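You operate a simulated robot arm through the tools that you are given. There is no shell and no other tool. Be economical: measure what you need, move in short steps, check, and stop when the job is done.

You are at the controls of a simulated two-armed robot. One attempt, no reset.

## Task
On the brown mat, fold the grey cloth in half, so that its two long edges meet.

It is judged by the outcome, as a careful person would: the job done as asked, and still so three seconds after it is handed in. It fails if anything else is knocked over, pushed out of place, dropped, spilled or broken. Flat cloth is picked up by pressing the open fingertips on it (5 to 10 N) and closing them slowly along it; thin cloth reads only 2 to 8 mm in the jaws.

## Robot
Two 6-joint arms with two-finger parallel grippers on one trunk, on a base that drives. Base frame: it is fixed to the floor where the robot stands at the start and does not move with it; the origin is under the middle of the robot, x ahead of it, y to its left, z up; the surface under the hand at the start is at about z = 0.8. Lengths are in m, angles in rad, forces in N, time in s.
The left shoulder is at the start at [0.28, 0.185, 0.98], the right one opposite. With the tool pointing down near the work surface each hand reaches from about 0.56 to 0.94 m from the robot's upright axis, wherever it stands, measured 20 degrees to its own side. Places, roughly: brown mat [0.7, -0.2, 0.8]. Payload 1.57 kg a hand.
The TCP of each hand is the grasp point between the finger pads, 0.03 m short of the fingertips. In the tool frame z runs along the fingers and y along their closing line. The gripper opens to 0.08 m. The fingers are 0.017 m wide and 0.012 m thick; the gripper's body (0.04 by 0.082 m) begins 0.08 m behind the TCP.
Orientation is told as [roll, pitch, yaw] about the base's x, y, z axes, in that order, counted from this pose: with the fingers straight down and closing along the base's y, the tool's x points along the base's -x, its y along +y and its z along -z.

## Interface
- The arms move only by the tool jog_arm. It takes "left_moves", "right_moves" or both (then of equal length, played together; a hand with none holds still); each is a list of rows, each a list of 3 entries, a list of its own where there are three numbers: the turn, a rotation vector about the tool's x, y, z in rad, then the shift along the tool's x, y, z in m, then the opening, from 0 (shut) to 1 (fully open). In form: [[[rx, ry, rz], [tx, ty, tz], grip], ...]. A call has 1 to 8 rows; each row shifts and turns the commanded pose from where the row before left it, along the tool's axes as they then stand. Rows are played at 5 a second. More than 0.05 m and 0.15 rad between two rows, or a gripper value outside its range, and nothing of the call is played. A pose out of reach is approached as far as the arm can. The call stops where the force on the tool passes 40 N (or 10 N more than at its start, if that is more) or the arm is blocked; 0.2 s more then pass. The fingers move at their own pace (about 0.153 m/s each) and stop on an object; they squeeze with about 21 N. The grip force told is the motor's: it shows also when the fingers shut on nothing. Time passes only in rows, and 0.2 s behind the last, so rows that do not move let the fingers close. It gives the time, the measured TCP pose, the force on the tool (base axes), the opening and the grip force at its end, in the units of the frame above (readings bear some noise), with the torque about the TCP (base axes, N m) and any sound that the robot's microphone picked up.
- Cameras (640 x 400 px; columns grow to the right, rows downward): "scene" is now at [0.2424, -0.0332, 1.4134]; the picture's right is [-0.35, -0.94, 0.00], its down [-0.74, 0.28, -0.61] and it looks along [0.57, -0.21, -0.79] (base axes); focal length 269 px, centre (320, 200). "left" rides on the left gripper at [0.072, 0.007, -0.122] in its tool frame; the picture's right is [-0.09, 1.00, 0.00], its down [-0.84, -0.08, -0.54] and it looks along [-0.54, -0.05, 0.84] (tool axes); focal length 238 px, centre (320, 200). "right" rides on the right gripper at [0.072, -0.007, -0.122] in its tool frame; the picture's right is [0.09, 1.00, 0.00], its down [-0.84, 0.08, -0.54] and it looks along [-0.54, 0.05, 0.84] (tool axes); focal length 238 px, centre (320, 200). There is no depth. A picture from a camera that has moved, and an enlarged one, comes with that camera's place and axes in the base frame and with its lens. The place of the scene camera against the robot may be out by one fixed shift of up to 0.018 m in any direction.
- capture(camera): a new picture of that camera. The clock stands still meanwhile.
- move_column(by): slides the trunk up (or, below 0, down) by that many m; the arms and the scene camera ride with it, the base frame stays. It gives what a move gives, with no picture.
- drive_base(legs): drives the robot by 1 to 6 legs, each [ahead, turn to the left] in m and rad, along the robot's own axes; the way and the turn of a leg run together, so that a leg with both is an arc; at most 1.5 m and 3.142 rad a leg. The arms and the cameras ride along, it lands a little off, and it stops where it bumps. It gives what a move gives.
- head_to(pan, tilt): turns the head with the scene camera to pan (to the left, within 1.501 rad either way) and tilt (down, from -0.506 to 1.204), counted from straight ahead of the robot. It gives what a move gives.
- zoom(camera, box): a new picture of the part [left, top, right, bottom] of that camera's present view, enlarged. The clock stands still meanwhile.
- hand_in(): hands the job in; it is judged then, once.

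Work in short steps. Places have to be worked out from the pictures, the camera data and where the tool is seen: move nearer, look again, correct. Check each grasp and each placing, and mend what went wrong. You have 120 turns and 100 pictures in all, those below and enlarged ones among them. Open the grippers and draw the arms clear of the work before you hand the job in, unless the task says otherwise; then end with one line.

The tools are called after "Call:" as name(argument=value, ...) on one line, values as JSON. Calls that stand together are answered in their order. jog_arm: Moves the arms, as the interface text tells. Its arguments: {"type":"object","properties":{"left_moves":{"type":"array"},"right_moves":{"type":"array"}},"required":[]} The other tools are called the same way: move_column (by) slides the trunk up or down; drive_base (legs) drives the base; head_to (pan, tilt) turns the head that bears the scene camera; capture (camera) takes a picture; zoom (camera, box) takes an enlarged picture of a part of a camera's view; hand_in () hands the job in.

At the start:

```text
time_s: 0.0
left_position: [0.5268, 0.114, 0.9418]
left_tool_rot: [0.0, 0.0, 0.002]
left_ft_force: [-0.5, -1.0, -0.8]
left_wrist_torque: [0.0, 0.02, 0.04]
left_opening: 0.08
left_finger_force: 0.2
right_position: [0.5173, -0.3225, 0.9786]
right_tool_rot: [0.0, -0.001, -0.001]
right_ft_force: [0.7, 0.1, 0.4]
right_wrist_torque: [-0.02, -0.02, 0.01]
right_opening: 0.0801
right_finger_force: 0.0
trunk travel left (down, up): [-0.675, 0.315]
robot x, y, heading: [-0.0001, 0.0025, -0.001]
head pan, tilt: [-0.36, 0.916]
```

scene: 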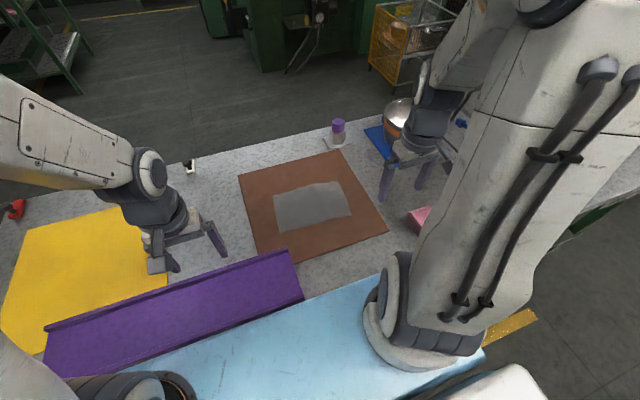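
right: 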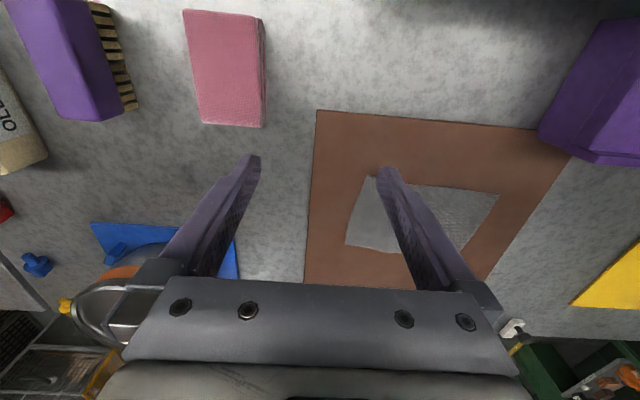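
left: 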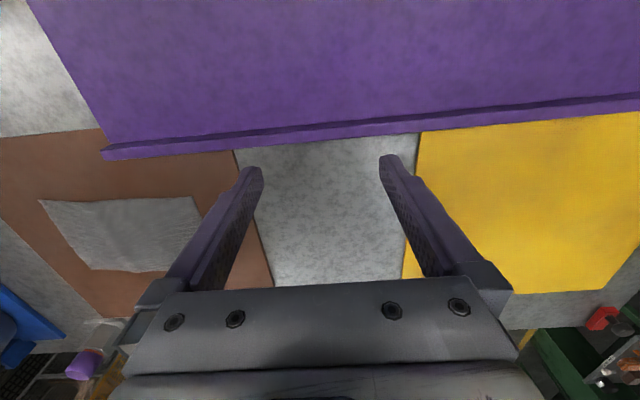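

I start with a close look at the cloth on the mat to measure its corners.

Call:
zoom(camera="scene", box=[220, 140, 400, 260])

```text
3.33 times, centred on (310, 200) of scene
camera zoom: at [0.2424, -0.0332, 1.4134], right [-0.35, -0.94, 0.0], down [-0.74, 0.28, -0.61], along [0.57, -0.21, -0.79], focal length 896 px, centre (353, 200)
```

zoom: 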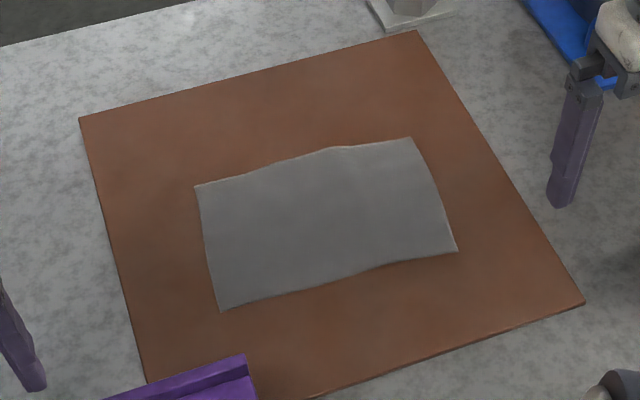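

The cloth's corners are at about A(.746,-.076), B(.732,-.273) on the far side and C(.617,-.063), D(.603,-.262) on the near side. The long edges therefore run roughly along y, 0.13 m apart. I'll bring both hands high above the near edge, close to its corners, and look again.

Call:
jog_arm(left_moves=[[[0, 0, 0], [-0.0142, -0.033, 0], 0.5], [[0, 0, 0], [-0.0142, -0.033, 0], 0.5], [[0, 0, 0], [-0.0142, -0.033, 0], 0.5], [[0, 0, 0], [-0.0142, -0.033, 0], 0.5], [[0, 0, 0], [-0.0142, -0.033, 0], 0.5], [[0, 0, 0], [-0.0142, -0.033, 0], 0.5]], right_moves=[[[0, 0, 0], [-0.0158, 0.013, 0.008], 0.5], [[0, 0, 0], [-0.0158, 0.013, 0.008], 0.5], [[0, 0, 0], [-0.0158, 0.013, 0.008], 0.5], [[0, 0, 0], [-0.0158, 0.013, 0.008], 0.5], [[0, 0, 0], [-0.0158, 0.013, 0.008], 0.5], [[0, 0, 0], [-0.0158, 0.013, 0.008], 0.5]])

Call:
capture(camera="left")

Call:
capture(camera="right")

Call:
capture(camera="scene")

```text
time_s: 1.4
left_position: [0.6123, -0.0838, 0.9406]
left_tool_rot: [-0.001, 0.001, -0.001]
left_ft_force: [-0.9, 0.2, 0.3]
left_wrist_torque: [-0.04, -0.04, 0.01]
left_opening: 0.0402
left_finger_force: 0.0
right_position: [0.612, -0.2425, 0.93]
right_tool_rot: [0.003, 0.0, 0.0]
right_ft_force: [0.1, 0.5, -0.8]
right_wrist_torque: [-0.03, 0.01, 0.03]
right_opening: 0.0402
right_finger_force: 0.0
trunk travel left (down, up): [-0.675, 0.315]
robot x, y, heading: [-0.0037, -0.0028, -0.001]
head pan, tilt: [-0.36, 0.916]
```

```text
95 pictures are left
camera left: at [0.5408, -0.0781, 1.0642], right [0.09, 1.0, 0.0], down [0.84, -0.08, 0.54], along [0.54, -0.05, -0.84], focal length 238 px, centre (320, 200)
```

left: 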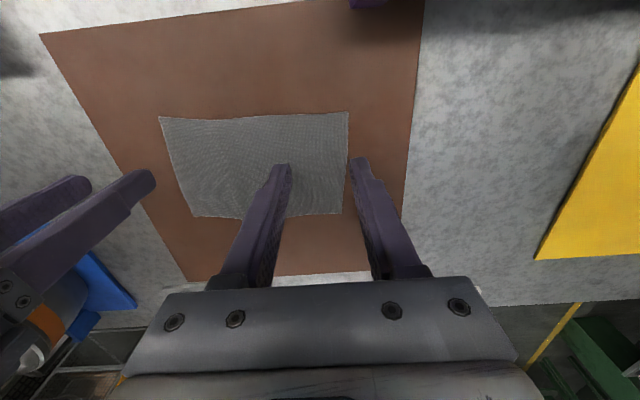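

```text
94 pictures are left
camera right: at [0.54, -0.2506, 1.0523], right [-0.09, 1.0, 0.0], down [0.84, 0.08, 0.54], along [0.54, 0.05, -0.84], focal length 238 px, centre (320, 200)
```

right: 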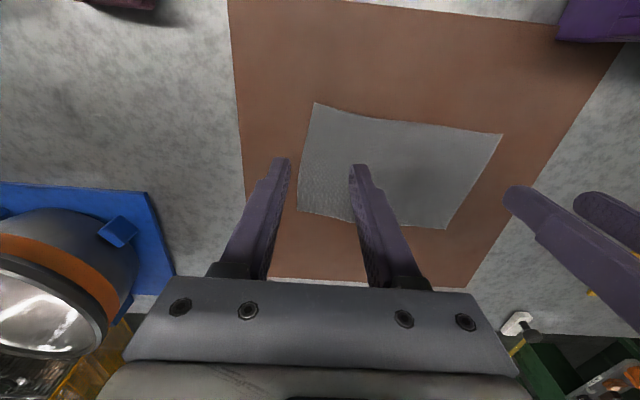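

```text
93 pictures are left
camera scene: at [0.2422, -0.033, 1.4134], right [-0.35, -0.94, 0.0], down [-0.74, 0.28, -0.61], along [0.57, -0.21, -0.79], focal length 269 px, centre (320, 200)
```

scene: 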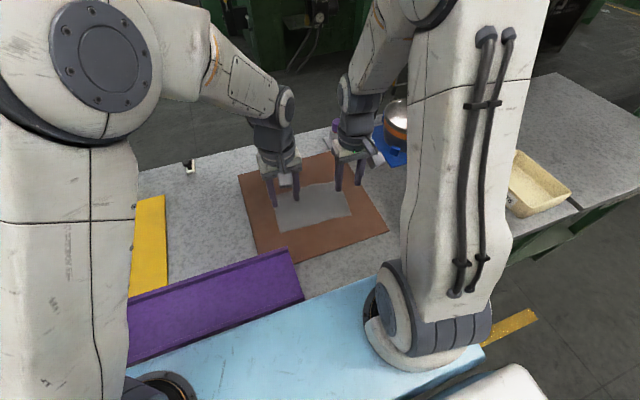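

From the wrist cameras the corners are C(.601,-.052), D(.588,-.255), A(.738,-.065) and B(.722,-.264), so the scene camera reads about (+.016,-.009) too far. I'll lower both hands to just above the near edge with the fingers opened to 24 mm.

Call:
jog_arm(left_moves=[[[0, 0, 0], [0.003, 0.0015, 0.023], 0.3], [[0, 0, 0], [0.003, 0.0015, 0.023], 0.3], [[0, 0, 0], [0.0035, 0.0015, 0.023], 0.3], [[0, 0, 0], [0.0035, 0.0015, 0.021], 0.3]], right_moves=[[[0, 0, 0], [0.0055, 0.0036, 0.02], 0.3], [[0, 0, 0], [0.0055, 0.0036, 0.02], 0.3], [[0, 0, 0], [0.0055, 0.0036, 0.02], 0.3], [[0, 0, 0], [0.0055, 0.0036, 0.02], 0.3]])

Call:
capture(camera="left")

Call:
capture(camera="right")

```text
time_s: 2.4
left_position: [0.5981, -0.0798, 0.8517]
left_tool_rot: [0.001, 0.002, 0.0]
left_ft_force: [0.3, -0.2, 0.5]
left_wrist_torque: [0.0, 0.0, -0.01]
left_opening: 0.0241
left_finger_force: 0.1
right_position: [0.5891, -0.2286, 0.8507]
right_tool_rot: [0.0, -0.001, 0.001]
right_ft_force: [0.1, 0.0, -0.3]
right_wrist_torque: [0.0, -0.02, -0.02]
right_opening: 0.0245
right_finger_force: 0.0
trunk travel left (down, up): [-0.675, 0.315]
robot x, y, heading: [-0.0023, -0.0053, 0.002]
head pan, tilt: [-0.36, 0.916]
```

```text
92 pictures are left
camera left: at [0.5266, -0.0716, 0.9747], right [0.09, 1.0, 0.0], down [0.84, -0.08, 0.54], along [0.54, -0.05, -0.84], focal length 238 px, centre (320, 200)
```

left: 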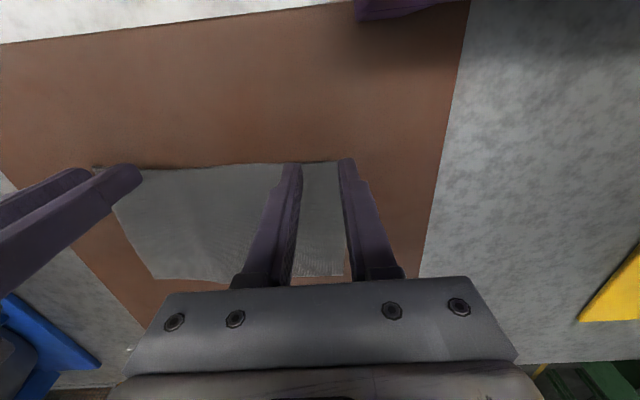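

```text
91 pictures are left
camera right: at [0.5169, -0.2368, 0.9722], right [-0.09, 1.0, 0.0], down [0.84, 0.08, 0.54], along [0.54, 0.05, -0.84], focal length 238 px, centre (320, 200)
```

right: 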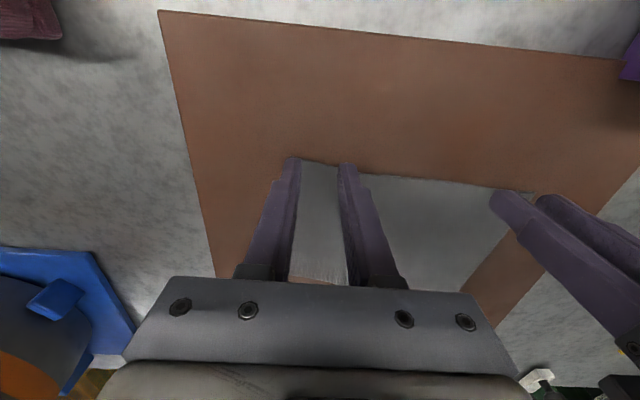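

The outer fingers sit right at the corners and the tips overlap the edge by about 5 mm. I'll shift both hands slightly inward and deeper, and lower them to about 3 mm above the cloth.

Call:
jog_arm(left_moves=[[[0, 0, 0], [-0.003, -0.004, 0.006], 0.3], [[0, 0, 0], [0, 0, 0.006], 0.3], [[0, 0, 0], [0, 0, 0.004], 0.3]], right_moves=[[[0, 0, 0], [-0.0025, 0.006, 0.006], 0.3], [[0, 0, 0], [0, 0, 0.006], 0.3], [[0, 0, 0], [0, 0, 0.004], 0.3]])

Call:
jog_arm(left_moves=[[[0, 0, 0], [0, 0, 0.002], 0.3], [[0, 0, 0], [0, 0, 0.001], 0.3]], right_moves=[[[0, 0, 0], [0, 0, 0.002], 0.3], [[0, 0, 0], [0, 0, 0.001], 0.3]])

```text
time_s: 3.2
left_position: [0.6021, -0.0831, 0.8388]
left_tool_rot: [-0.002, -0.002, 0.0]
left_ft_force: [0.1, 1.3, 13.0]
left_wrist_torque: [0.12, -0.03, -0.01]
left_opening: 0.024
left_finger_force: 0.1
right_position: [0.5921, -0.2232, 0.8382]
right_tool_rot: [0.0, -0.004, -0.001]
right_ft_force: [-7.1, -2.2, 40.2]
right_wrist_torque: [-0.31, 0.08, -0.04]
right_opening: 0.0242
right_finger_force: 0.0
trunk travel left (down, up): [-0.675, 0.315]
robot x, y, heading: [-0.0023, -0.0008, 0.001]
head pan, tilt: [-0.36, 0.916]
```

```text
time_s: 3.5
left_position: [0.6019, -0.0817, 0.8393]
left_tool_rot: [-0.003, -0.006, 0.0]
left_ft_force: [-5.1, 4.5, 19.3]
left_wrist_torque: [0.22, 0.08, 0.07]
left_opening: 0.024
left_finger_force: 0.1
right_position: [0.5922, -0.2251, 0.8385]
right_tool_rot: [-0.002, -0.004, 0.0]
right_ft_force: [-9.2, 0.7, 37.1]
right_wrist_torque: [-0.14, 0.11, -0.01]
right_opening: 0.0241
right_finger_force: 0.0
trunk travel left (down, up): [-0.675, 0.315]
robot x, y, heading: [-0.0006, -0.0049, -0.004]
head pan, tilt: [-0.36, 0.916]
stopped in row 1 (right hand): the force on the tool passed its limit at 55 N (the readings are from after the stop); the commanded pose is now the measured one
```

Contact came early: the mat and cloth surface is at about z=.8085, and I'm pressing too hard. I'll back off slightly and move about 3 mm outward, then read the force.

Call:
jog_arm(left_moves=[[[0, 0, 0], [0, 0, -0.003], 0.3], [[0, 0, 0], [0.004, 0, 0], 0.3], [[0, 0, 0], [0, 0, 0.001], 0.3]], right_moves=[[[0, 0, 0], [0, 0, -0.004], 0.3], [[0, 0, 0], [0.004, 0, 0], 0.3], [[0, 0, 0], [0, 0, 0.001], 0.3]])

```text
time_s: 4.3
left_position: [0.5992, -0.0827, 0.8382]
left_tool_rot: [-0.003, -0.006, 0.0]
left_ft_force: [5.9, 2.0, 8.4]
left_wrist_torque: [0.12, -0.17, 0.0]
left_opening: 0.0246
left_finger_force: 0.0
right_position: [0.5907, -0.2256, 0.838]
right_tool_rot: [0.0, -0.006, -0.001]
right_ft_force: [3.5, 1.0, 5.1]
right_wrist_torque: [0.0, -0.15, 0.02]
right_opening: 0.0239
right_finger_force: 0.1
trunk travel left (down, up): [-0.675, 0.315]
robot x, y, heading: [-0.0048, -0.0011, -0.002]
head pan, tilt: [-0.36, 0.916]
```

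Both hands now press with 5–8 N, which is in the right range. I'll close the fingers slowly along the cloth.

Call:
jog_arm(left_moves=[[[0, 0, 0], [0, 0, 0], 0.26], [[0, 0, 0], [0, 0, 0], 0.22], [[0, 0, 0], [0, 0, 0], 0.18], [[0, 0, 0], [0, 0, 0], 0.14], [[0, 0, 0], [0, 0, 0], 0.1], [[0, 0, 0], [0, 0, 0], 0.05], [[0, 0, 0], [0, 0, 0], 0], [[0, 0, 0], [0, 0, 0], 0]], right_moves=[[[0, 0, 0], [0, 0, 0], 0.26], [[0, 0, 0], [0, 0, 0], 0.22], [[0, 0, 0], [0, 0, 0], 0.18], [[0, 0, 0], [0, 0, 0], 0.14], [[0, 0, 0], [0, 0, 0], 0.1], [[0, 0, 0], [0, 0, 0], 0.05], [[0, 0, 0], [0, 0, 0], 0], [[0, 0, 0], [0, 0, 0], 0]])

Call:
capture(camera="left")

Call:
capture(camera="right")

```text
time_s: 6.1
left_position: [0.5988, -0.0814, 0.8376]
left_tool_rot: [-0.002, -0.004, 0.0]
left_ft_force: [-1.6, -1.9, 9.7]
left_wrist_torque: [-0.03, 0.05, -0.02]
left_opening: 0.0021
left_finger_force: 20.4
right_position: [0.588, -0.2243, 0.8383]
right_tool_rot: [0.0, -0.003, 0.0]
right_ft_force: [-0.4, -0.1, 1.9]
right_wrist_torque: [-0.03, -0.01, 0.0]
right_opening: 0.0002
right_finger_force: 21.0
trunk travel left (down, up): [-0.675, 0.315]
robot x, y, heading: [-0.0017, -0.0004, -0.001]
head pan, tilt: [-0.36, 0.916]
```

```text
90 pictures are left
camera left: at [0.5266, -0.0756, 0.9606], right [0.09, 1.0, 0.0], down [0.83, -0.08, 0.54], along [0.54, -0.05, -0.84], focal length 238 px, centre (320, 200)
```

left: 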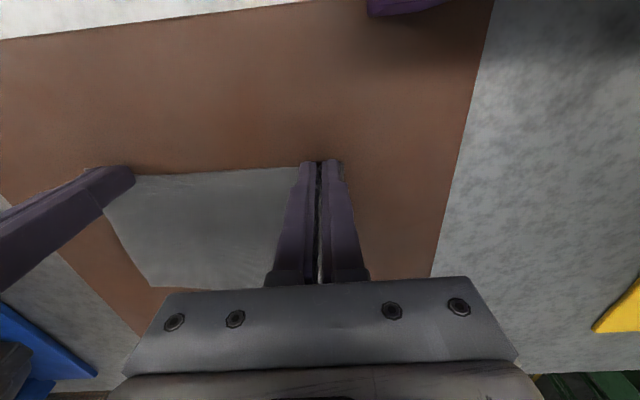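

```text
89 pictures are left
camera right: at [0.5168, -0.2318, 0.9603], right [-0.09, 1.0, 0.0], down [0.84, 0.08, 0.54], along [0.54, 0.05, -0.84], focal length 238 px, centre (320, 200)
```

right: 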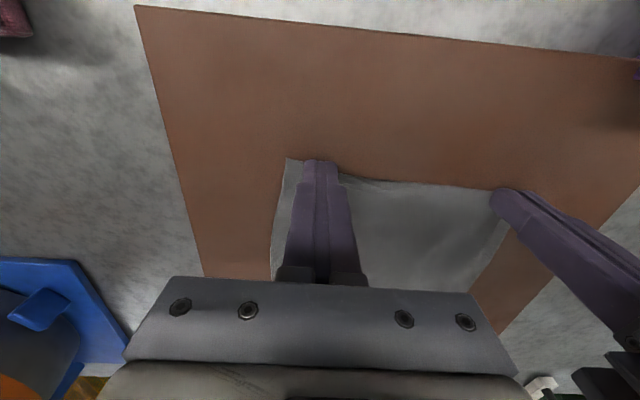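

The left hand has cloth (2.1 mm), but the right slipped off and closed on nothing. I'll raise the right hand, reopen it and press again a little more firmly and slightly deeper over the edge.

Call:
jog_arm(right_moves=[[[0, 0, 0], [0, 0, -0.006], 0], [[0, 0, 0], [-0.002, -0.001, 0], 0.3], [[0, 0, 0], [0, 0, 0.003], 0.3], [[0, 0, 0], [0, 0, 0.0025], 0.3], [[0, 0, 0], [0, 0, 0.0015], 0.3]])

```text
time_s: 7.3
left_position: [0.5981, -0.0819, 0.8372]
left_tool_rot: [-0.002, -0.004, -0.001]
left_ft_force: [-0.5, -0.9, 4.2]
left_wrist_torque: [0.0, 0.01, 0.02]
left_opening: 0.0021
left_finger_force: 21.2
right_position: [0.5903, -0.2254, 0.8378]
right_tool_rot: [-0.002, -0.006, 0.0]
right_ft_force: [-3.5, -2.9, 15.2]
right_wrist_torque: [-0.11, 0.04, -0.04]
right_opening: 0.0239
right_finger_force: 0.0
trunk travel left (down, up): [-0.675, 0.315]
robot x, y, heading: [0.0015, -0.0009, 0.002]
head pan, tilt: [-0.36, 0.916]
```

The right hand reads 15 N, so I'll ease off a hair while closing slowly.

Call:
jog_arm(right_moves=[[[0, 0, 0], [0, 0, -0.0004], 0.27], [[0, 0, 0], [0, 0, 0], 0.24], [[0, 0, 0], [0, 0, 0], 0.2], [[0, 0, 0], [0, 0, 0], 0.16], [[0, 0, 0], [0, 0, 0], 0.12], [[0, 0, 0], [0, 0, 0], 0.08], [[0, 0, 0], [0, 0, 0], 0.04], [[0, 0, 0], [0, 0, 0], 0]])

Call:
jog_arm(right_moves=[[[0, 0, 0], [0, 0, 0], 0]])

Call:
capture(camera="right")

```text
time_s: 9.1
left_position: [0.5985, -0.0822, 0.8397]
left_tool_rot: [-0.004, -0.002, 0.001]
left_ft_force: [-0.5, -1.6, 2.1]
left_wrist_torque: [-0.01, -0.01, 0.0]
left_opening: 0.0023
left_finger_force: 20.7
right_position: [0.5908, -0.2251, 0.8374]
right_tool_rot: [0.001, -0.004, 0.001]
right_ft_force: [1.5, 1.4, 21.2]
right_wrist_torque: [0.02, -0.12, 0.04]
right_opening: 0.0
right_finger_force: 21.0
trunk travel left (down, up): [-0.675, 0.315]
robot x, y, heading: [0.0002, 0.0005, 0.0]
head pan, tilt: [-0.36, 0.916]
```

```text
time_s: 9.5
left_position: [0.5998, -0.083, 0.8375]
left_tool_rot: [-0.001, -0.003, 0.001]
left_ft_force: [-0.7, -1.7, 2.0]
left_wrist_torque: [-0.03, 0.0, 0.0]
left_opening: 0.002
left_finger_force: 21.4
right_position: [0.5912, -0.2251, 0.8384]
right_tool_rot: [-0.002, -0.004, -0.001]
right_ft_force: [3.2, 0.0, 22.8]
right_wrist_torque: [-0.02, -0.1, -0.01]
right_opening: 0.0
right_finger_force: 21.6
trunk travel left (down, up): [-0.675, 0.315]
robot x, y, heading: [-0.0035, 0.0004, -0.004]
head pan, tilt: [-0.36, 0.916]
```

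```text
88 pictures are left
camera right: at [0.5187, -0.2325, 0.9599], right [-0.09, 1.0, 0.0], down [0.83, 0.08, 0.55], along [0.54, 0.05, -0.84], focal length 238 px, centre (320, 200)
```

right: 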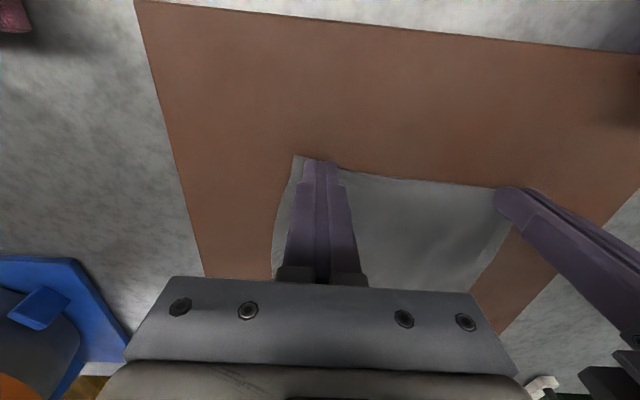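

The right hand missed again; its overlap was only about 8 mm and the force was over 20 N. I'll go 5 mm deeper into the cloth with a wider opening and a lighter press.

Call:
jog_arm(right_moves=[[[0, 0, 0], [0, 0, -0.006], 0], [[0, 0, 0], [-0.005, 0.002, 0], 0.4], [[0, 0, 0], [0, 0, 0.003], 0.4], [[0, 0, 0], [0, 0, 0.002], 0.4], [[0, 0, 0], [0, 0, 0], 0.4]])

```text
time_s: 10.7
left_position: [0.5983, -0.0828, 0.8381]
left_tool_rot: [-0.003, -0.002, 0.0]
left_ft_force: [-2.7, 0.2, 9.4]
left_wrist_torque: [0.04, 0.1, 0.0]
left_opening: 0.0022
left_finger_force: 21.3
right_position: [0.5961, -0.2225, 0.8391]
right_tool_rot: [0.0, -0.003, 0.0]
right_ft_force: [-0.9, 0.3, 1.6]
right_wrist_torque: [0.0, 0.01, 0.01]
right_opening: 0.0319
right_finger_force: 0.2
trunk travel left (down, up): [-0.675, 0.315]
robot x, y, heading: [-0.0008, -0.0016, -0.001]
head pan, tilt: [-0.36, 0.916]
```

The right hand is only just touching. I'll press down another 0.7 mm and read the force.

Call:
jog_arm(right_moves=[[[0, 0, 0], [0, 0, 0.0007], 0.4], [[0, 0, 0], [0, 0, 0], 0.4]])

```text
time_s: 11.3
left_position: [0.598, -0.0825, 0.8383]
left_tool_rot: [-0.002, -0.002, 0.001]
left_ft_force: [-0.3, 0.4, 4.7]
left_wrist_torque: [-0.01, 0.06, -0.02]
left_opening: 0.002
left_finger_force: 21.2
right_position: [0.5965, -0.2217, 0.8384]
right_tool_rot: [0.0, -0.004, 0.0]
right_ft_force: [-3.3, -0.5, 11.4]
right_wrist_torque: [0.04, 0.13, -0.01]
right_opening: 0.032
right_finger_force: 0.0
trunk travel left (down, up): [-0.675, 0.315]
robot x, y, heading: [-0.0041, 0.0032, 0.001]
head pan, tilt: [-0.36, 0.916]
```

At 11 N I ease off slightly and close slowly, checking partway.

Call:
jog_arm(right_moves=[[[0, 0, 0], [0, 0, -0.0002], 0.36], [[0, 0, 0], [0, 0, 0], 0.32], [[0, 0, 0], [0, 0, 0], 0.28], [[0, 0, 0], [0, 0, 0], 0.24], [[0, 0, 0], [0, 0, 0], 0.2], [[0, 0, 0], [0, 0, 0], 0.16]])

Call:
capture(camera="right")

```text
time_s: 12.7
left_position: [0.5981, -0.0832, 0.839]
left_tool_rot: [-0.003, -0.003, 0.001]
left_ft_force: [-2.6, -2.0, 6.4]
left_wrist_torque: [-0.04, 0.07, -0.02]
left_opening: 0.0021
left_finger_force: 20.6
right_position: [0.596, -0.2236, 0.8391]
right_tool_rot: [0.0, -0.003, 0.001]
right_ft_force: [1.1, 3.4, 5.6]
right_wrist_torque: [0.11, -0.04, -0.02]
right_opening: 0.0127
right_finger_force: 0.0
trunk travel left (down, up): [-0.675, 0.315]
robot x, y, heading: [0.0007, -0.0004, -0.002]
head pan, tilt: [-0.36, 0.916]
```

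```text
87 pictures are left
camera right: at [0.5241, -0.2305, 0.9603], right [-0.09, 1.0, 0.0], down [0.83, 0.08, 0.55], along [0.54, 0.05, -0.84], focal length 238 px, centre (320, 200)
```

right: 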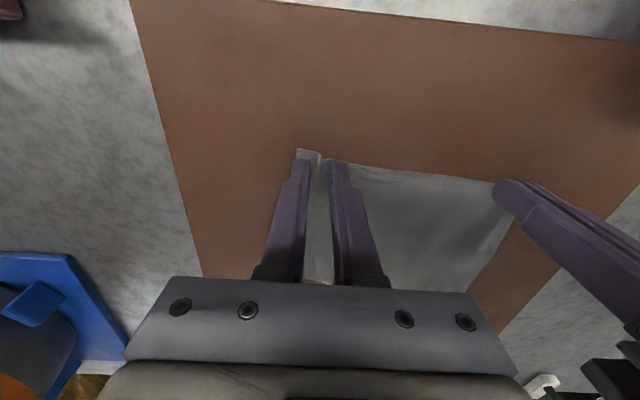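

Cloth is bunching between the right fingers, so I'll finish closing.

Call:
jog_arm(right_moves=[[[0, 0, 0], [0, 0, 0], 0.13], [[0, 0, 0], [0, 0, 0], 0.1], [[0, 0, 0], [0, 0, 0], 0.07], [[0, 0, 0], [0, 0, 0], 0.04], [[0, 0, 0], [0, 0, 0], 0.02], [[0, 0, 0], [0, 0, 0], 0], [[0, 0, 0], [0, 0, 0], 0], [[0, 0, 0], [0, 0, 0], 0]])

Call:
capture(camera="right")

```text
time_s: 14.5
left_position: [0.5982, -0.0832, 0.8393]
left_tool_rot: [-0.002, -0.006, 0.001]
left_ft_force: [0.1, -15.5, 1.5]
left_wrist_torque: [-0.5, -0.01, -0.06]
left_opening: 0.0021
left_finger_force: 21.5
right_position: [0.5953, -0.2233, 0.8381]
right_tool_rot: [0.0, -0.003, -0.001]
right_ft_force: [0.6, 13.8, 7.9]
right_wrist_torque: [0.46, 0.02, -0.01]
right_opening: 0.0019
right_finger_force: 21.2
trunk travel left (down, up): [-0.675, 0.315]
robot x, y, heading: [-0.0043, -0.0006, 0.0]
head pan, tilt: [-0.36, 0.916]
```

```text
86 pictures are left
camera right: at [0.5242, -0.2306, 0.9602], right [-0.09, 1.0, 0.0], down [0.83, 0.08, 0.54], along [0.54, 0.05, -0.84], focal length 238 px, centre (320, 200)
```

right: 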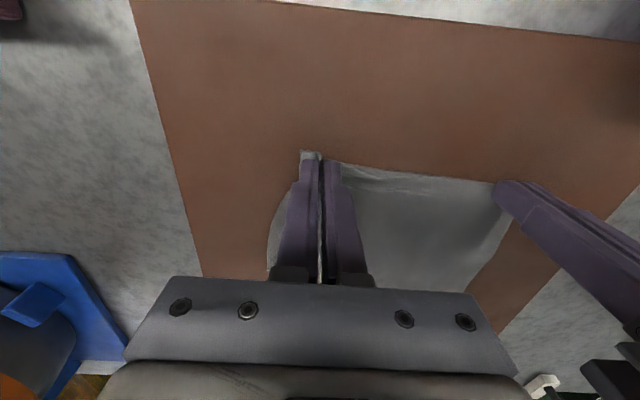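

Both hands now hold cloth (about 2 mm each), with some sideways tension between them. I'll bring them 4 mm closer together, lift 3 cm and check.

Call:
jog_arm(left_moves=[[[0, 0, 0], [0, -0.003, -0.003], 0], [[0, 0, 0], [0, 0, -0.009], 0], [[0, 0, 0], [0, 0, -0.009], 0], [[0, 0, 0], [0, 0, -0.009], 0]], right_moves=[[[0, 0, 0], [0, 0.003, -0.003], 0], [[0, 0, 0], [0, 0, -0.009], 0], [[0, 0, 0], [0, 0, -0.009], 0], [[0, 0, 0], [0, 0, -0.009], 0]])

Call:
zoom(camera="scene", box=[220, 140, 400, 260])

Call:
capture(camera="right")

```text
time_s: 15.5
left_position: [0.5993, -0.0849, 0.8671]
left_tool_rot: [0.0, -0.002, 0.0]
left_ft_force: [0.2, -4.6, 0.4]
left_wrist_torque: [-0.13, 0.0, -0.01]
left_opening: 0.0017
left_finger_force: 20.9
right_position: [0.5964, -0.2211, 0.8682]
right_tool_rot: [0.0, -0.003, -0.001]
right_ft_force: [0.4, 5.4, 0.2]
right_wrist_torque: [0.16, 0.01, 0.02]
right_opening: 0.002
right_finger_force: 21.3
trunk travel left (down, up): [-0.675, 0.315]
robot x, y, heading: [0.0006, -0.0003, -0.0]
head pan, tilt: [-0.36, 0.916]
```

```text
3.33 times, centred on (310, 200) of scene
camera zoom: at [0.2424, -0.0332, 1.4133], right [-0.35, -0.94, 0.0], down [-0.74, 0.28, -0.61], along [0.57, -0.21, -0.79], focal length 896 px, centre (353, 200)
```

zoom: 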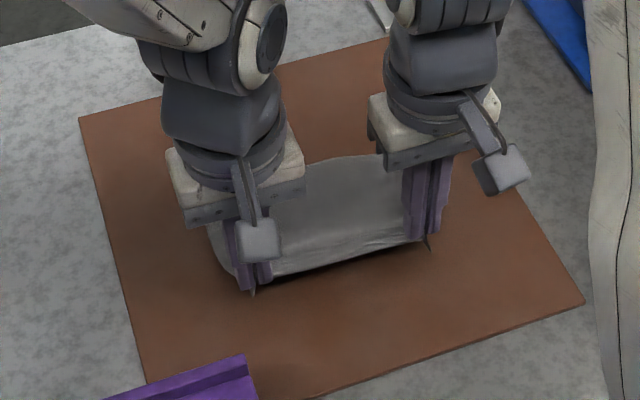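

```text
84 pictures are left
camera right: at [0.5247, -0.2283, 0.9895], right [-0.09, 1.0, 0.0], down [0.84, 0.08, 0.54], along [0.54, 0.05, -0.84], focal length 238 px, centre (320, 200)
```

right: 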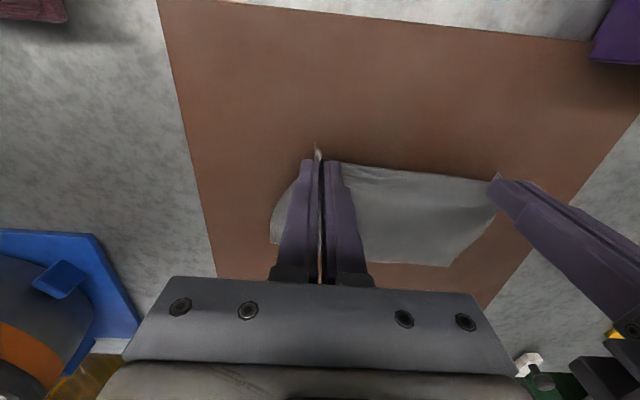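

Both corners lifted cleanly. Now I start the fold arc: forward and up, with the hands pitching so the pinched strip turns over.

Call:
jog_arm(left_moves=[[[0, 0.13, 0], [-0.0188, -0.003, -0.017], 0], [[0, 0.13, 0], [-0.0207, -0.002, -0.0176], 0], [[0, 0.13, 0], [-0.026, -0.002, -0.0127], 0]], right_moves=[[[0, 0.13, 0], [-0.0188, -0.001, -0.017], 0], [[0, 0.13, 0], [-0.0207, -0.002, -0.0176], 0], [[0, 0.13, 0], [-0.026, -0.002, -0.0127], 0]])

Call:
zoom(camera="scene", box=[220, 140, 400, 260])

Call:
capture(camera="right")

```text
time_s: 16.3
left_position: [0.6677, -0.0934, 0.9042]
left_tool_rot: [-0.002, 0.388, -0.001]
left_ft_force: [-0.1, -0.2, 0.1]
left_wrist_torque: [0.03, -0.07, -0.02]
left_opening: 0.0019
left_finger_force: 21.3
right_position: [0.6636, -0.2247, 0.906]
right_tool_rot: [0.002, 0.389, 0.001]
right_ft_force: [-0.2, -0.7, 0.3]
right_wrist_torque: [-0.02, -0.03, 0.0]
right_opening: 0.0022
right_finger_force: 20.9
trunk travel left (down, up): [-0.675, 0.315]
robot x, y, heading: [0.0004, -0.002, 0.006]
head pan, tilt: [-0.36, 0.916]
```

```text
3.33 times, centred on (310, 200) of scene
camera zoom: at [0.2415, -0.0332, 1.4135], right [-0.35, -0.94, 0.0], down [-0.74, 0.28, -0.61], along [0.57, -0.21, -0.79], focal length 896 px, centre (353, 200)
```

zoom: 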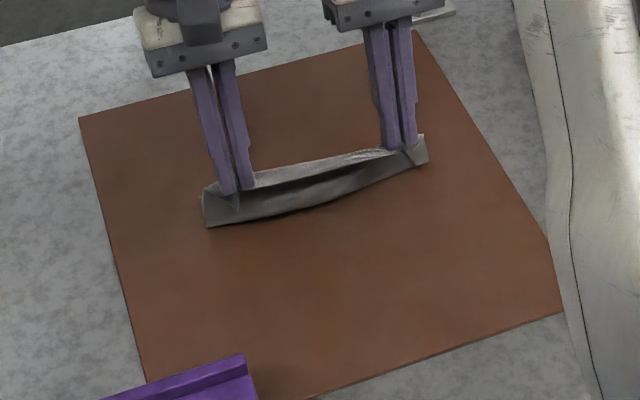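

```text
82 pictures are left
camera right: at [0.6436, -0.2321, 1.0467], right [-0.08, 1.0, 0.03], down [0.98, 0.08, 0.18], along [0.18, 0.05, -0.98], focal length 238 px, centre (320, 200)
```

right: 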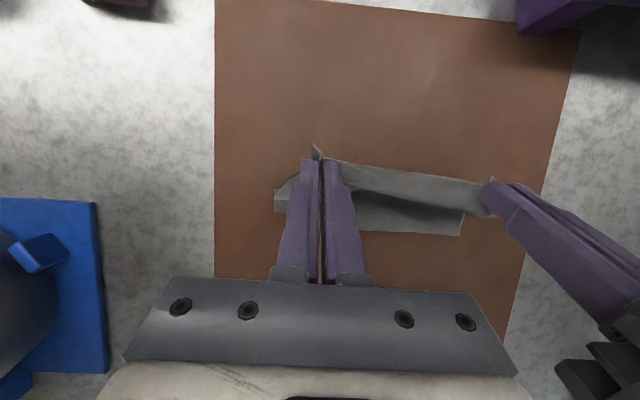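

The fold is forming well. I'll take a left wrist view to pin down where the far edge lies before finishing.

Call:
capture(camera="left")

```text
81 pictures are left
camera left: at [0.6481, -0.0857, 1.0448], right [0.09, 1.0, -0.04], down [0.98, -0.08, 0.18], along [0.18, -0.05, -0.98], focal length 238 px, centre (320, 200)
```

left: 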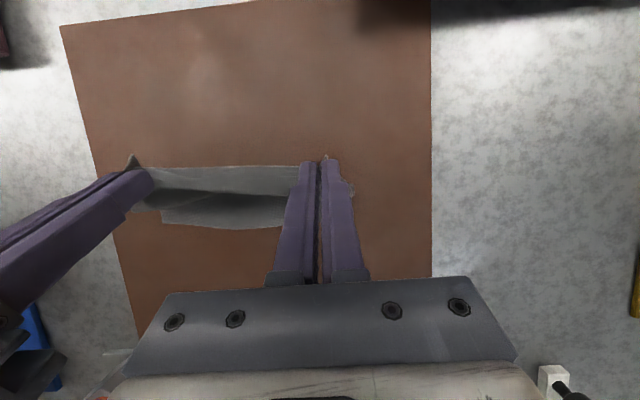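

The far edge has slid slightly towards the robot; it now runs from about A(.722,-.067) to B(.702,-.266). I'll continue the arc and the pitching for three rows towards laying the edges together.

Call:
jog_arm(left_moves=[[[0, 0.13, 0], [-0.0209, -0.001, 0.0003], 0], [[0, 0.13, 0], [-0.0215, -0.001, 0.0028], 0], [[0, 0.13, 0], [-0.0199, -0.001, 0.0032], 0]], right_moves=[[[0, 0.13, 0], [-0.0185, -0.0014, 0.0016], 0], [[0, 0.13, 0], [-0.0197, -0.0014, 0.0042], 0], [[0, 0.13, 0], [-0.0183, -0.0014, 0.0049], 0]])

Call:
zoom(camera="scene", box=[220, 140, 400, 260])

Call:
capture(camera="right")

Call:
capture(camera="left")

```text
time_s: 17.1
left_position: [0.6855, -0.0779, 0.8716]
left_tool_rot: [-0.017, 0.773, -0.011]
left_ft_force: [4.1, -28.8, 1.2]
left_wrist_torque: [-0.78, -0.11, 0.52]
left_opening: 0.0026
left_finger_force: 21.0
left hand out of reach, approached as far as the arm can: row 2, 3
right_position: [0.7056, -0.2241, 0.8713]
right_tool_rot: [0.012, 0.779, 0.005]
right_ft_force: [-3.9, 29.5, -0.1]
right_wrist_torque: [0.67, 0.03, -0.58]
right_opening: 0.0029
right_finger_force: 21.3
trunk travel left (down, up): [-0.675, 0.315]
robot x, y, heading: [-0.0018, 0.0032, -0.003]
head pan, tilt: [-0.36, 0.916]
```

```text
3.33 times, centred on (310, 200) of scene
camera zoom: at [0.2417, -0.0332, 1.4137], right [-0.35, -0.94, 0.0], down [-0.74, 0.28, -0.61], along [0.57, -0.21, -0.79], focal length 896 px, centre (353, 200)
```

zoom: 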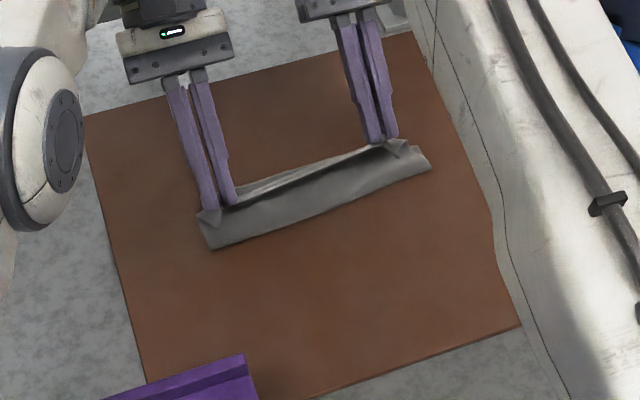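

```text
79 pictures are left
camera right: at [0.7415, -0.2328, 1.0077], right [-0.06, 1.0, 0.07], down [0.98, 0.08, -0.2], along [-0.21, 0.06, -0.98], focal length 238 px, centre (320, 200)
```

right: 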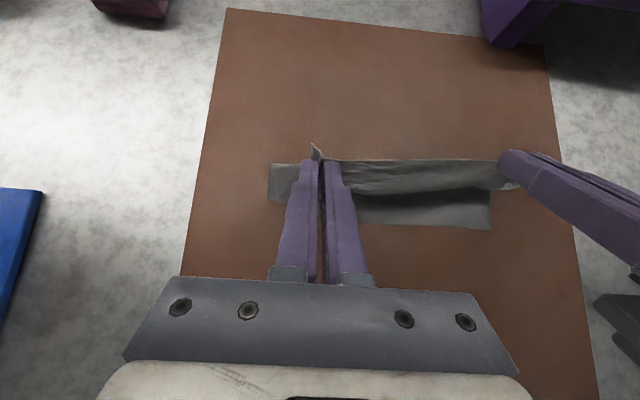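

```text
78 pictures are left
camera left: at [0.7199, -0.07, 1.009], right [0.07, 0.99, -0.08], down [0.98, -0.08, -0.2], along [-0.2, -0.06, -0.98], focal length 238 px, centre (320, 200)
```

left: 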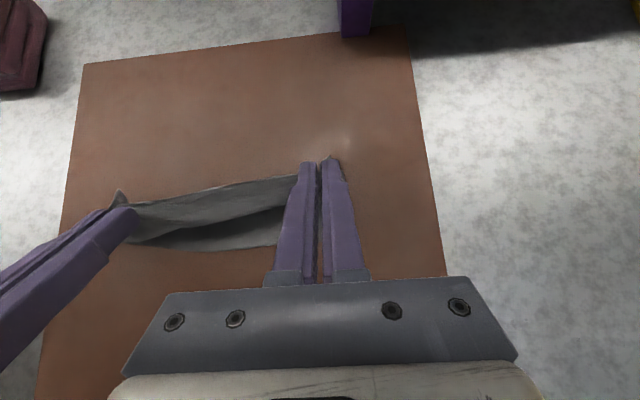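

The left arm reached its limit with that much pitch and pulled the cloth taut (29 N). I'll take the left pitch back out and move the right hand inward a little to relieve the tension.

Call:
jog_arm(left_moves=[[[0, -0.13, 0], [0, 0, 0], 0], [[0, -0.13, 0], [0, 0, 0], 0], [[0, -0.13, 0], [0, 0, 0], 0]], right_moves=[[[0, 0, 0], [0, 0.003, 0], 0], [[0, 0, 0], [0, 0.002, 0], 0], [[0, 0, 0], [0, 0, 0], 0]])

```text
time_s: 17.9
left_position: [0.6871, -0.0776, 0.8708]
left_tool_rot: [-0.011, 0.385, -0.001]
left_ft_force: [0.1, -24.9, 1.2]
left_wrist_torque: [-0.83, 0.0, 0.09]
left_opening: 0.0022
left_finger_force: 21.3
right_position: [0.709, -0.2223, 0.8698]
right_tool_rot: [0.008, 0.775, 0.002]
right_ft_force: [-1.9, 26.2, -1.1]
right_wrist_torque: [0.58, -0.02, -0.56]
right_opening: 0.0023
right_finger_force: 20.9
trunk travel left (down, up): [-0.675, 0.315]
robot x, y, heading: [0.0028, 0.0017, -0.001]
head pan, tilt: [-0.36, 0.916]
```

The left hand is still 17 mm too far out. I'll bring it inward in y and forward in x to line up with the right.

Call:
jog_arm(left_moves=[[[0, 0, 0], [-0.004, -0.007, -0.0017], 0], [[0, 0, 0], [-0.008, -0.006, -0.0033], 0], [[0, 0, 0], [-0.008, -0.005, -0.0033], 0]], right_moves=[[[0, 0, 0], [0, 0, 0], 0], [[0, 0, 0], [0, -0.003, 0], 0], [[0, 0, 0], [0, -0.003, 0], 0]])

Call:
capture(camera="right")

Call:
capture(camera="left")

Call:
zoom(camera="scene", box=[220, 140, 400, 260])

```text
time_s: 18.7
left_position: [0.7078, -0.0924, 0.8698]
left_tool_rot: [-0.002, 0.389, 0.002]
left_ft_force: [0.2, -9.2, 1.0]
left_wrist_torque: [-0.33, 0.07, 0.01]
left_opening: 0.0023
left_finger_force: 21.3
right_position: [0.7081, -0.2313, 0.87]
right_tool_rot: [0.0, 0.777, -0.002]
right_ft_force: [0.2, 8.5, -0.8]
right_wrist_torque: [0.22, -0.1, -0.24]
right_opening: 0.0021
right_finger_force: 21.2
trunk travel left (down, up): [-0.675, 0.315]
robot x, y, heading: [0.0039, -0.0014, 0.001]
head pan, tilt: [-0.36, 0.916]
```

```text
77 pictures are left
camera right: at [0.7429, -0.2387, 1.0066], right [-0.07, 1.0, 0.06], down [0.98, 0.08, -0.2], along [-0.2, 0.05, -0.98], focal length 238 px, centre (320, 200)
```

right: 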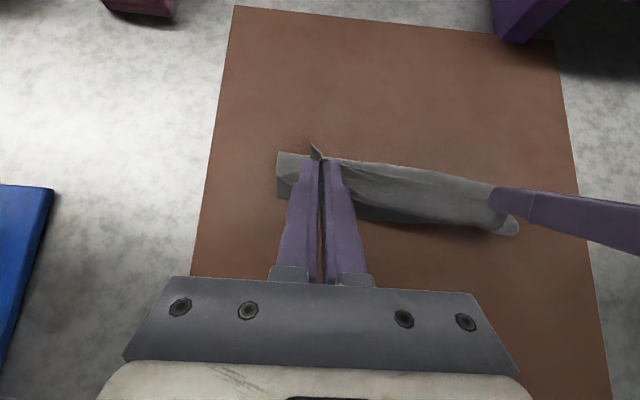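

```text
76 pictures are left
camera left: at [0.6879, -0.0858, 1.0111], right [0.09, 1.0, -0.04], down [0.98, -0.08, 0.19], along [0.18, -0.05, -0.98], focal length 238 px, centre (320, 200)
```

left: 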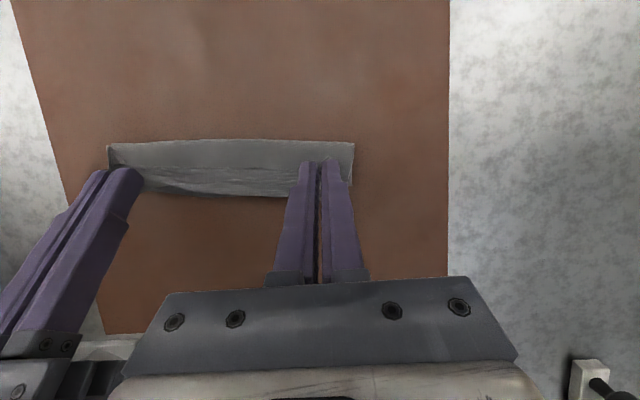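

```text
3.33 times, centred on (310, 200) of scene
camera zoom: at [0.2423, -0.0331, 1.4134], right [-0.35, -0.94, 0.0], down [-0.74, 0.28, -0.61], along [0.57, -0.21, -0.79], focal length 896 px, centre (353, 200)
```

zoom: 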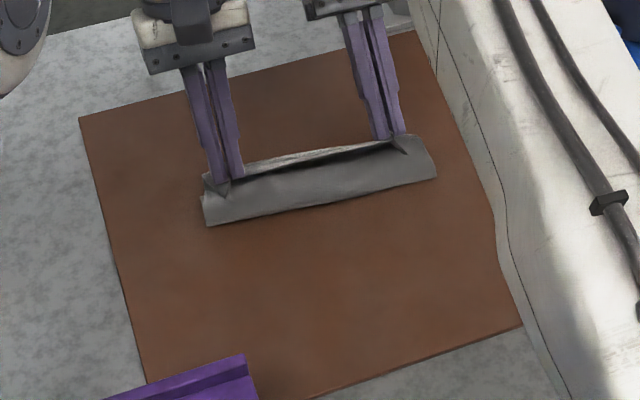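

The hands are aligned and the fold is well formed. I'll lower both so the carried edge lies on the far edge.

Call:
jog_arm(left_moves=[[[0, 0, 0], [-0.0046, -0.001, 0.0068], 0], [[0, 0, 0], [-0.0046, 0, 0.0068], 0], [[0, 0, 0], [-0.0046, 0, 0.0068], 0]], right_moves=[[[0, 0, 0], [-0.0065, 0.001, 0.0055], 0], [[0, 0, 0], [-0.0065, 0, 0.0055], 0], [[0, 0, 0], [-0.0065, 0, 0.0055], 0]])

Call:
capture(camera="right")

Call:
capture(camera="left")

Call:
zoom(camera="scene", box=[250, 150, 370, 230])

```text
time_s: 19.5
left_position: [0.7135, -0.0929, 0.8463]
left_tool_rot: [0.0, 0.387, -0.001]
left_ft_force: [-0.9, -5.1, 1.3]
left_wrist_torque: [-0.21, 0.03, 0.03]
left_opening: 0.0021
left_finger_force: 20.9
right_position: [0.7123, -0.2301, 0.8426]
right_tool_rot: [0.001, 0.778, 0.0]
right_ft_force: [0.3, 5.7, 0.4]
right_wrist_torque: [0.11, -0.03, -0.14]
right_opening: 0.002
right_finger_force: 20.6
trunk travel left (down, up): [-0.675, 0.315]
robot x, y, heading: [0.0029, 0.0051, 0.001]
head pan, tilt: [-0.36, 0.916]
```

```text
74 pictures are left
camera right: at [0.7465, -0.2372, 0.9804], right [-0.07, 1.0, 0.06], down [0.98, 0.08, -0.2], along [-0.2, 0.05, -0.98], focal length 238 px, centre (320, 200)
```

right: 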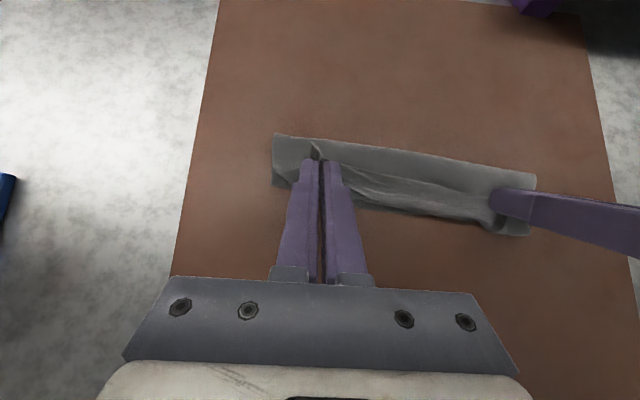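

```text
73 pictures are left
camera left: at [0.6927, -0.0862, 0.9868], right [0.09, 1.0, -0.04], down [0.98, -0.08, 0.19], along [0.18, -0.05, -0.98], focal length 238 px, centre (320, 200)
```

left: 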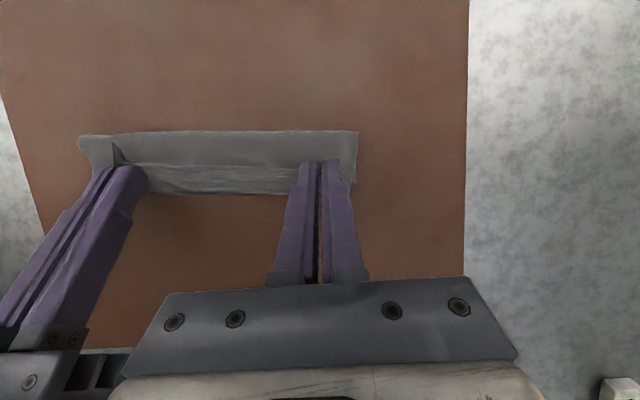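

```text
5.00 times, centred on (310, 190) of scene
camera zoom: at [0.2423, -0.0332, 1.4134], right [-0.35, -0.94, 0.0], down [-0.74, 0.28, -0.61], along [0.57, -0.21, -0.79], focal length 1344 px, centre (370, 250)
```

zoom: 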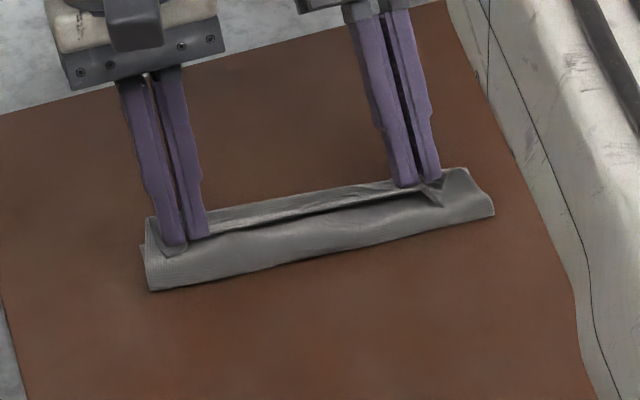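

The carried edge now lies on top, with the tips about 1 cm above the mat. I'll open the fingers gently and back out along the fingers.

Call:
jog_arm(left_moves=[[[0, 0, 0], [0, 0, 0], 0.08], [[0, 0, 0], [0, 0, 0], 0.2], [[0, 0, 0], [0, 0, 0], 0.3], [[0, 0, 0], [0, 0, -0.01], 0.3], [[0, 0, 0], [0, 0, -0.02], 0.3], [[0, 0, 0], [0, 0, -0.03], 0.3], [[0, 0, 0], [0, 0, -0.03], 0.3]], right_moves=[[[0, 0, 0], [0, 0, 0], 0.08], [[0, 0, 0], [0, 0, 0], 0.2], [[0, 0, 0], [0, 0, 0], 0.3], [[0, 0, 0], [0, 0, -0.01], 0.3], [[0, 0, 0], [0, 0, -0.02], 0.3], [[0, 0, 0], [0, 0, -0.03], 0.3], [[0, 0, 0], [0, 0, -0.03], 0.3]])

Call:
capture(camera="right")

Call:
capture(camera="left")

Call:
zoom(camera="scene", box=[250, 150, 370, 230])

```text
time_s: 21.1
left_position: [0.7474, -0.0932, 0.9308]
left_tool_rot: [-0.002, 0.387, 0.0]
left_ft_force: [-0.7, -0.5, 0.0]
left_wrist_torque: [0.02, 0.01, 0.02]
left_opening: 0.024
left_finger_force: 0.0
right_position: [0.735, -0.2258, 0.9043]
right_tool_rot: [0.0, 0.776, 0.0]
right_ft_force: [-0.7, -0.9, -0.4]
right_wrist_torque: [0.0, 0.0, 0.0]
right_opening: 0.0242
right_finger_force: 0.0
right hand out of reach, approached as far as the arm can: row 6, 7
trunk travel left (down, up): [-0.675, 0.315]
robot x, y, heading: [-0.0021, -0.0017, -0.003]
head pan, tilt: [-0.36, 0.916]
```

```text
71 pictures are left
camera right: at [0.7694, -0.2348, 1.0414], right [-0.07, 1.0, 0.06], down [0.98, 0.08, -0.2], along [-0.2, 0.05, -0.98], focal length 238 px, centre (320, 200)
```

right: 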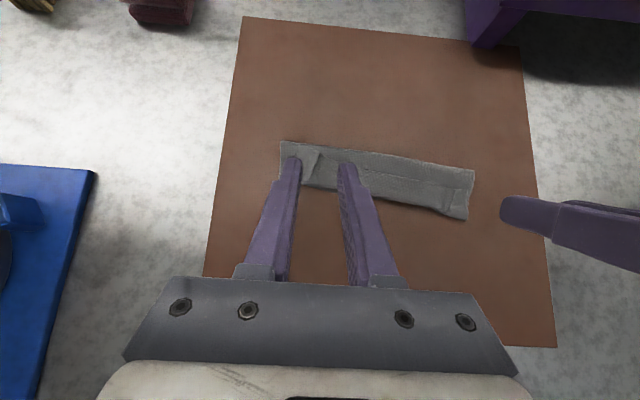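

```text
70 pictures are left
camera left: at [0.7277, -0.0856, 1.0717], right [0.09, 1.0, -0.04], down [0.98, -0.08, 0.19], along [0.18, -0.05, -0.98], focal length 238 px, centre (320, 200)
```

left: 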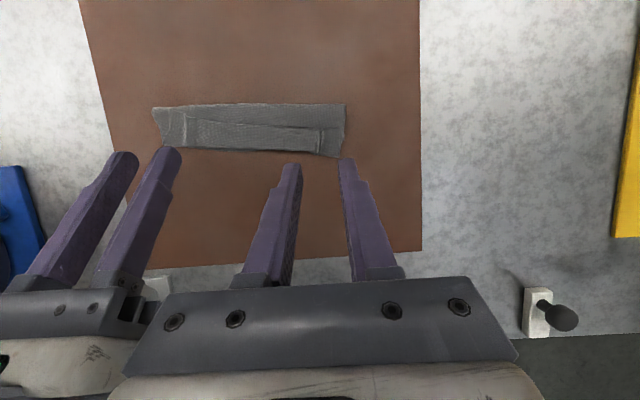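

```text
5.00 times, centred on (310, 190) of scene
camera zoom: at [0.2424, -0.0332, 1.4133], right [-0.35, -0.94, 0.0], down [-0.74, 0.28, -0.61], along [0.57, -0.21, -0.79], focal length 1344 px, centre (370, 250)
```

zoom: 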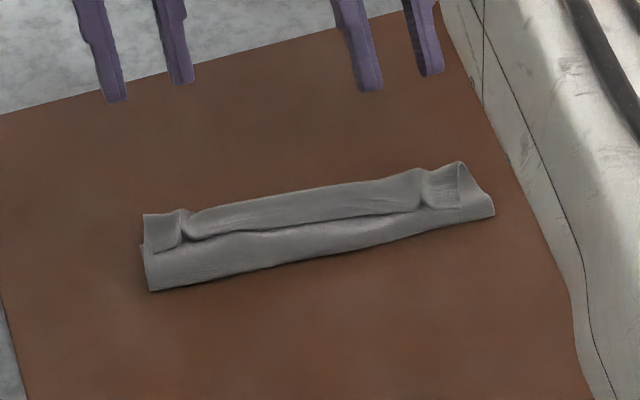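

The carried edge curled back on itself into a cuff about 27 mm wide, because my arc was too slack. The fold also sits too far out, at about x=.66–.68. I'll pinch the cuff edge again, open the flap and refold along a taut arc; first I set both hands upright over the cuff edge and look.

Call:
jog_arm(left_moves=[[[0, -0.13, 0], [0, 0, 0], 0.3], [[0, -0.13, 0], [0, 0, 0], 0.3], [[0, -0.13, 0], [0, 0, 0], 0.3], [[0, 0, 0], [0, 0, 0], 0.3], [[0, 0, 0], [0, 0, 0], 0.3], [[0, 0, 0], [0, 0, 0], 0.3], [[0, 0, 0], [0.0235, 0, 0.015], 0.3], [[0, 0, 0], [0.0235, 0, 0.015], 0.3]], right_moves=[[[0, -0.13, 0], [0, 0, 0], 0.3], [[0, -0.13, 0], [0, 0, 0], 0.3], [[0, -0.13, 0], [0, 0, 0], 0.3], [[0, -0.13, 0], [0, 0, 0], 0.3], [[0, -0.13, 0], [0, 0, 0], 0.3], [[0, -0.126, 0], [0, 0, 0], 0.3], [[0, 0, 0], [0.0265, -0.001, 0.003], 0.3], [[0, 0, 0], [0.0265, 0, 0.003], 0.3]])

Call:
capture(camera="right")

Call:
capture(camera="left")

```text
time_s: 22.9
left_position: [0.7002, -0.0942, 0.9015]
left_tool_rot: [-0.001, -0.003, 0.0]
left_ft_force: [-0.3, 0.0, 0.4]
left_wrist_torque: [0.0, 0.01, -0.01]
left_opening: 0.0239
left_finger_force: 0.1
right_position: [0.6835, -0.2266, 0.8981]
right_tool_rot: [0.0, 0.001, 0.001]
right_ft_force: [0.7, -0.2, 1.7]
right_wrist_torque: [0.0, 0.04, -0.01]
right_opening: 0.0239
right_finger_force: 0.1
trunk travel left (down, up): [-0.675, 0.315]
robot x, y, heading: [-0.0013, -0.0004, -0.003]
head pan, tilt: [-0.36, 0.916]
```

```text
68 pictures are left
camera right: at [0.6112, -0.235, 1.0199], right [-0.09, 1.0, 0.0], down [0.84, 0.08, 0.54], along [0.54, 0.05, -0.84], focal length 238 px, centre (320, 200)
```

right: 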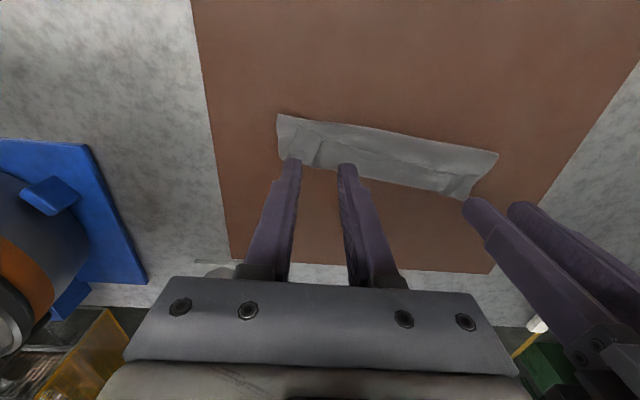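

```text
67 pictures are left
camera left: at [0.6278, -0.0879, 1.023], right [0.09, 1.0, 0.0], down [0.83, -0.08, 0.54], along [0.54, -0.05, -0.84], focal length 238 px, centre (320, 200)
```

left: 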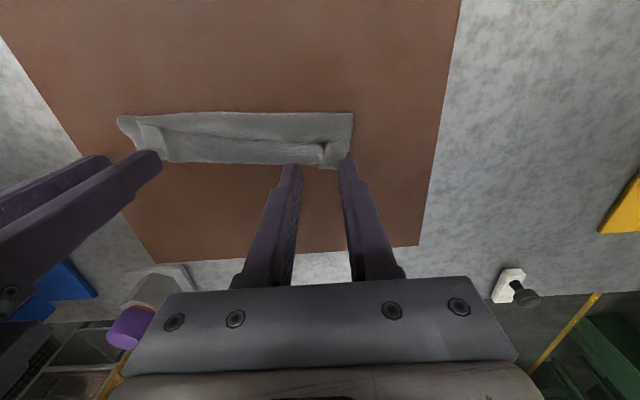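

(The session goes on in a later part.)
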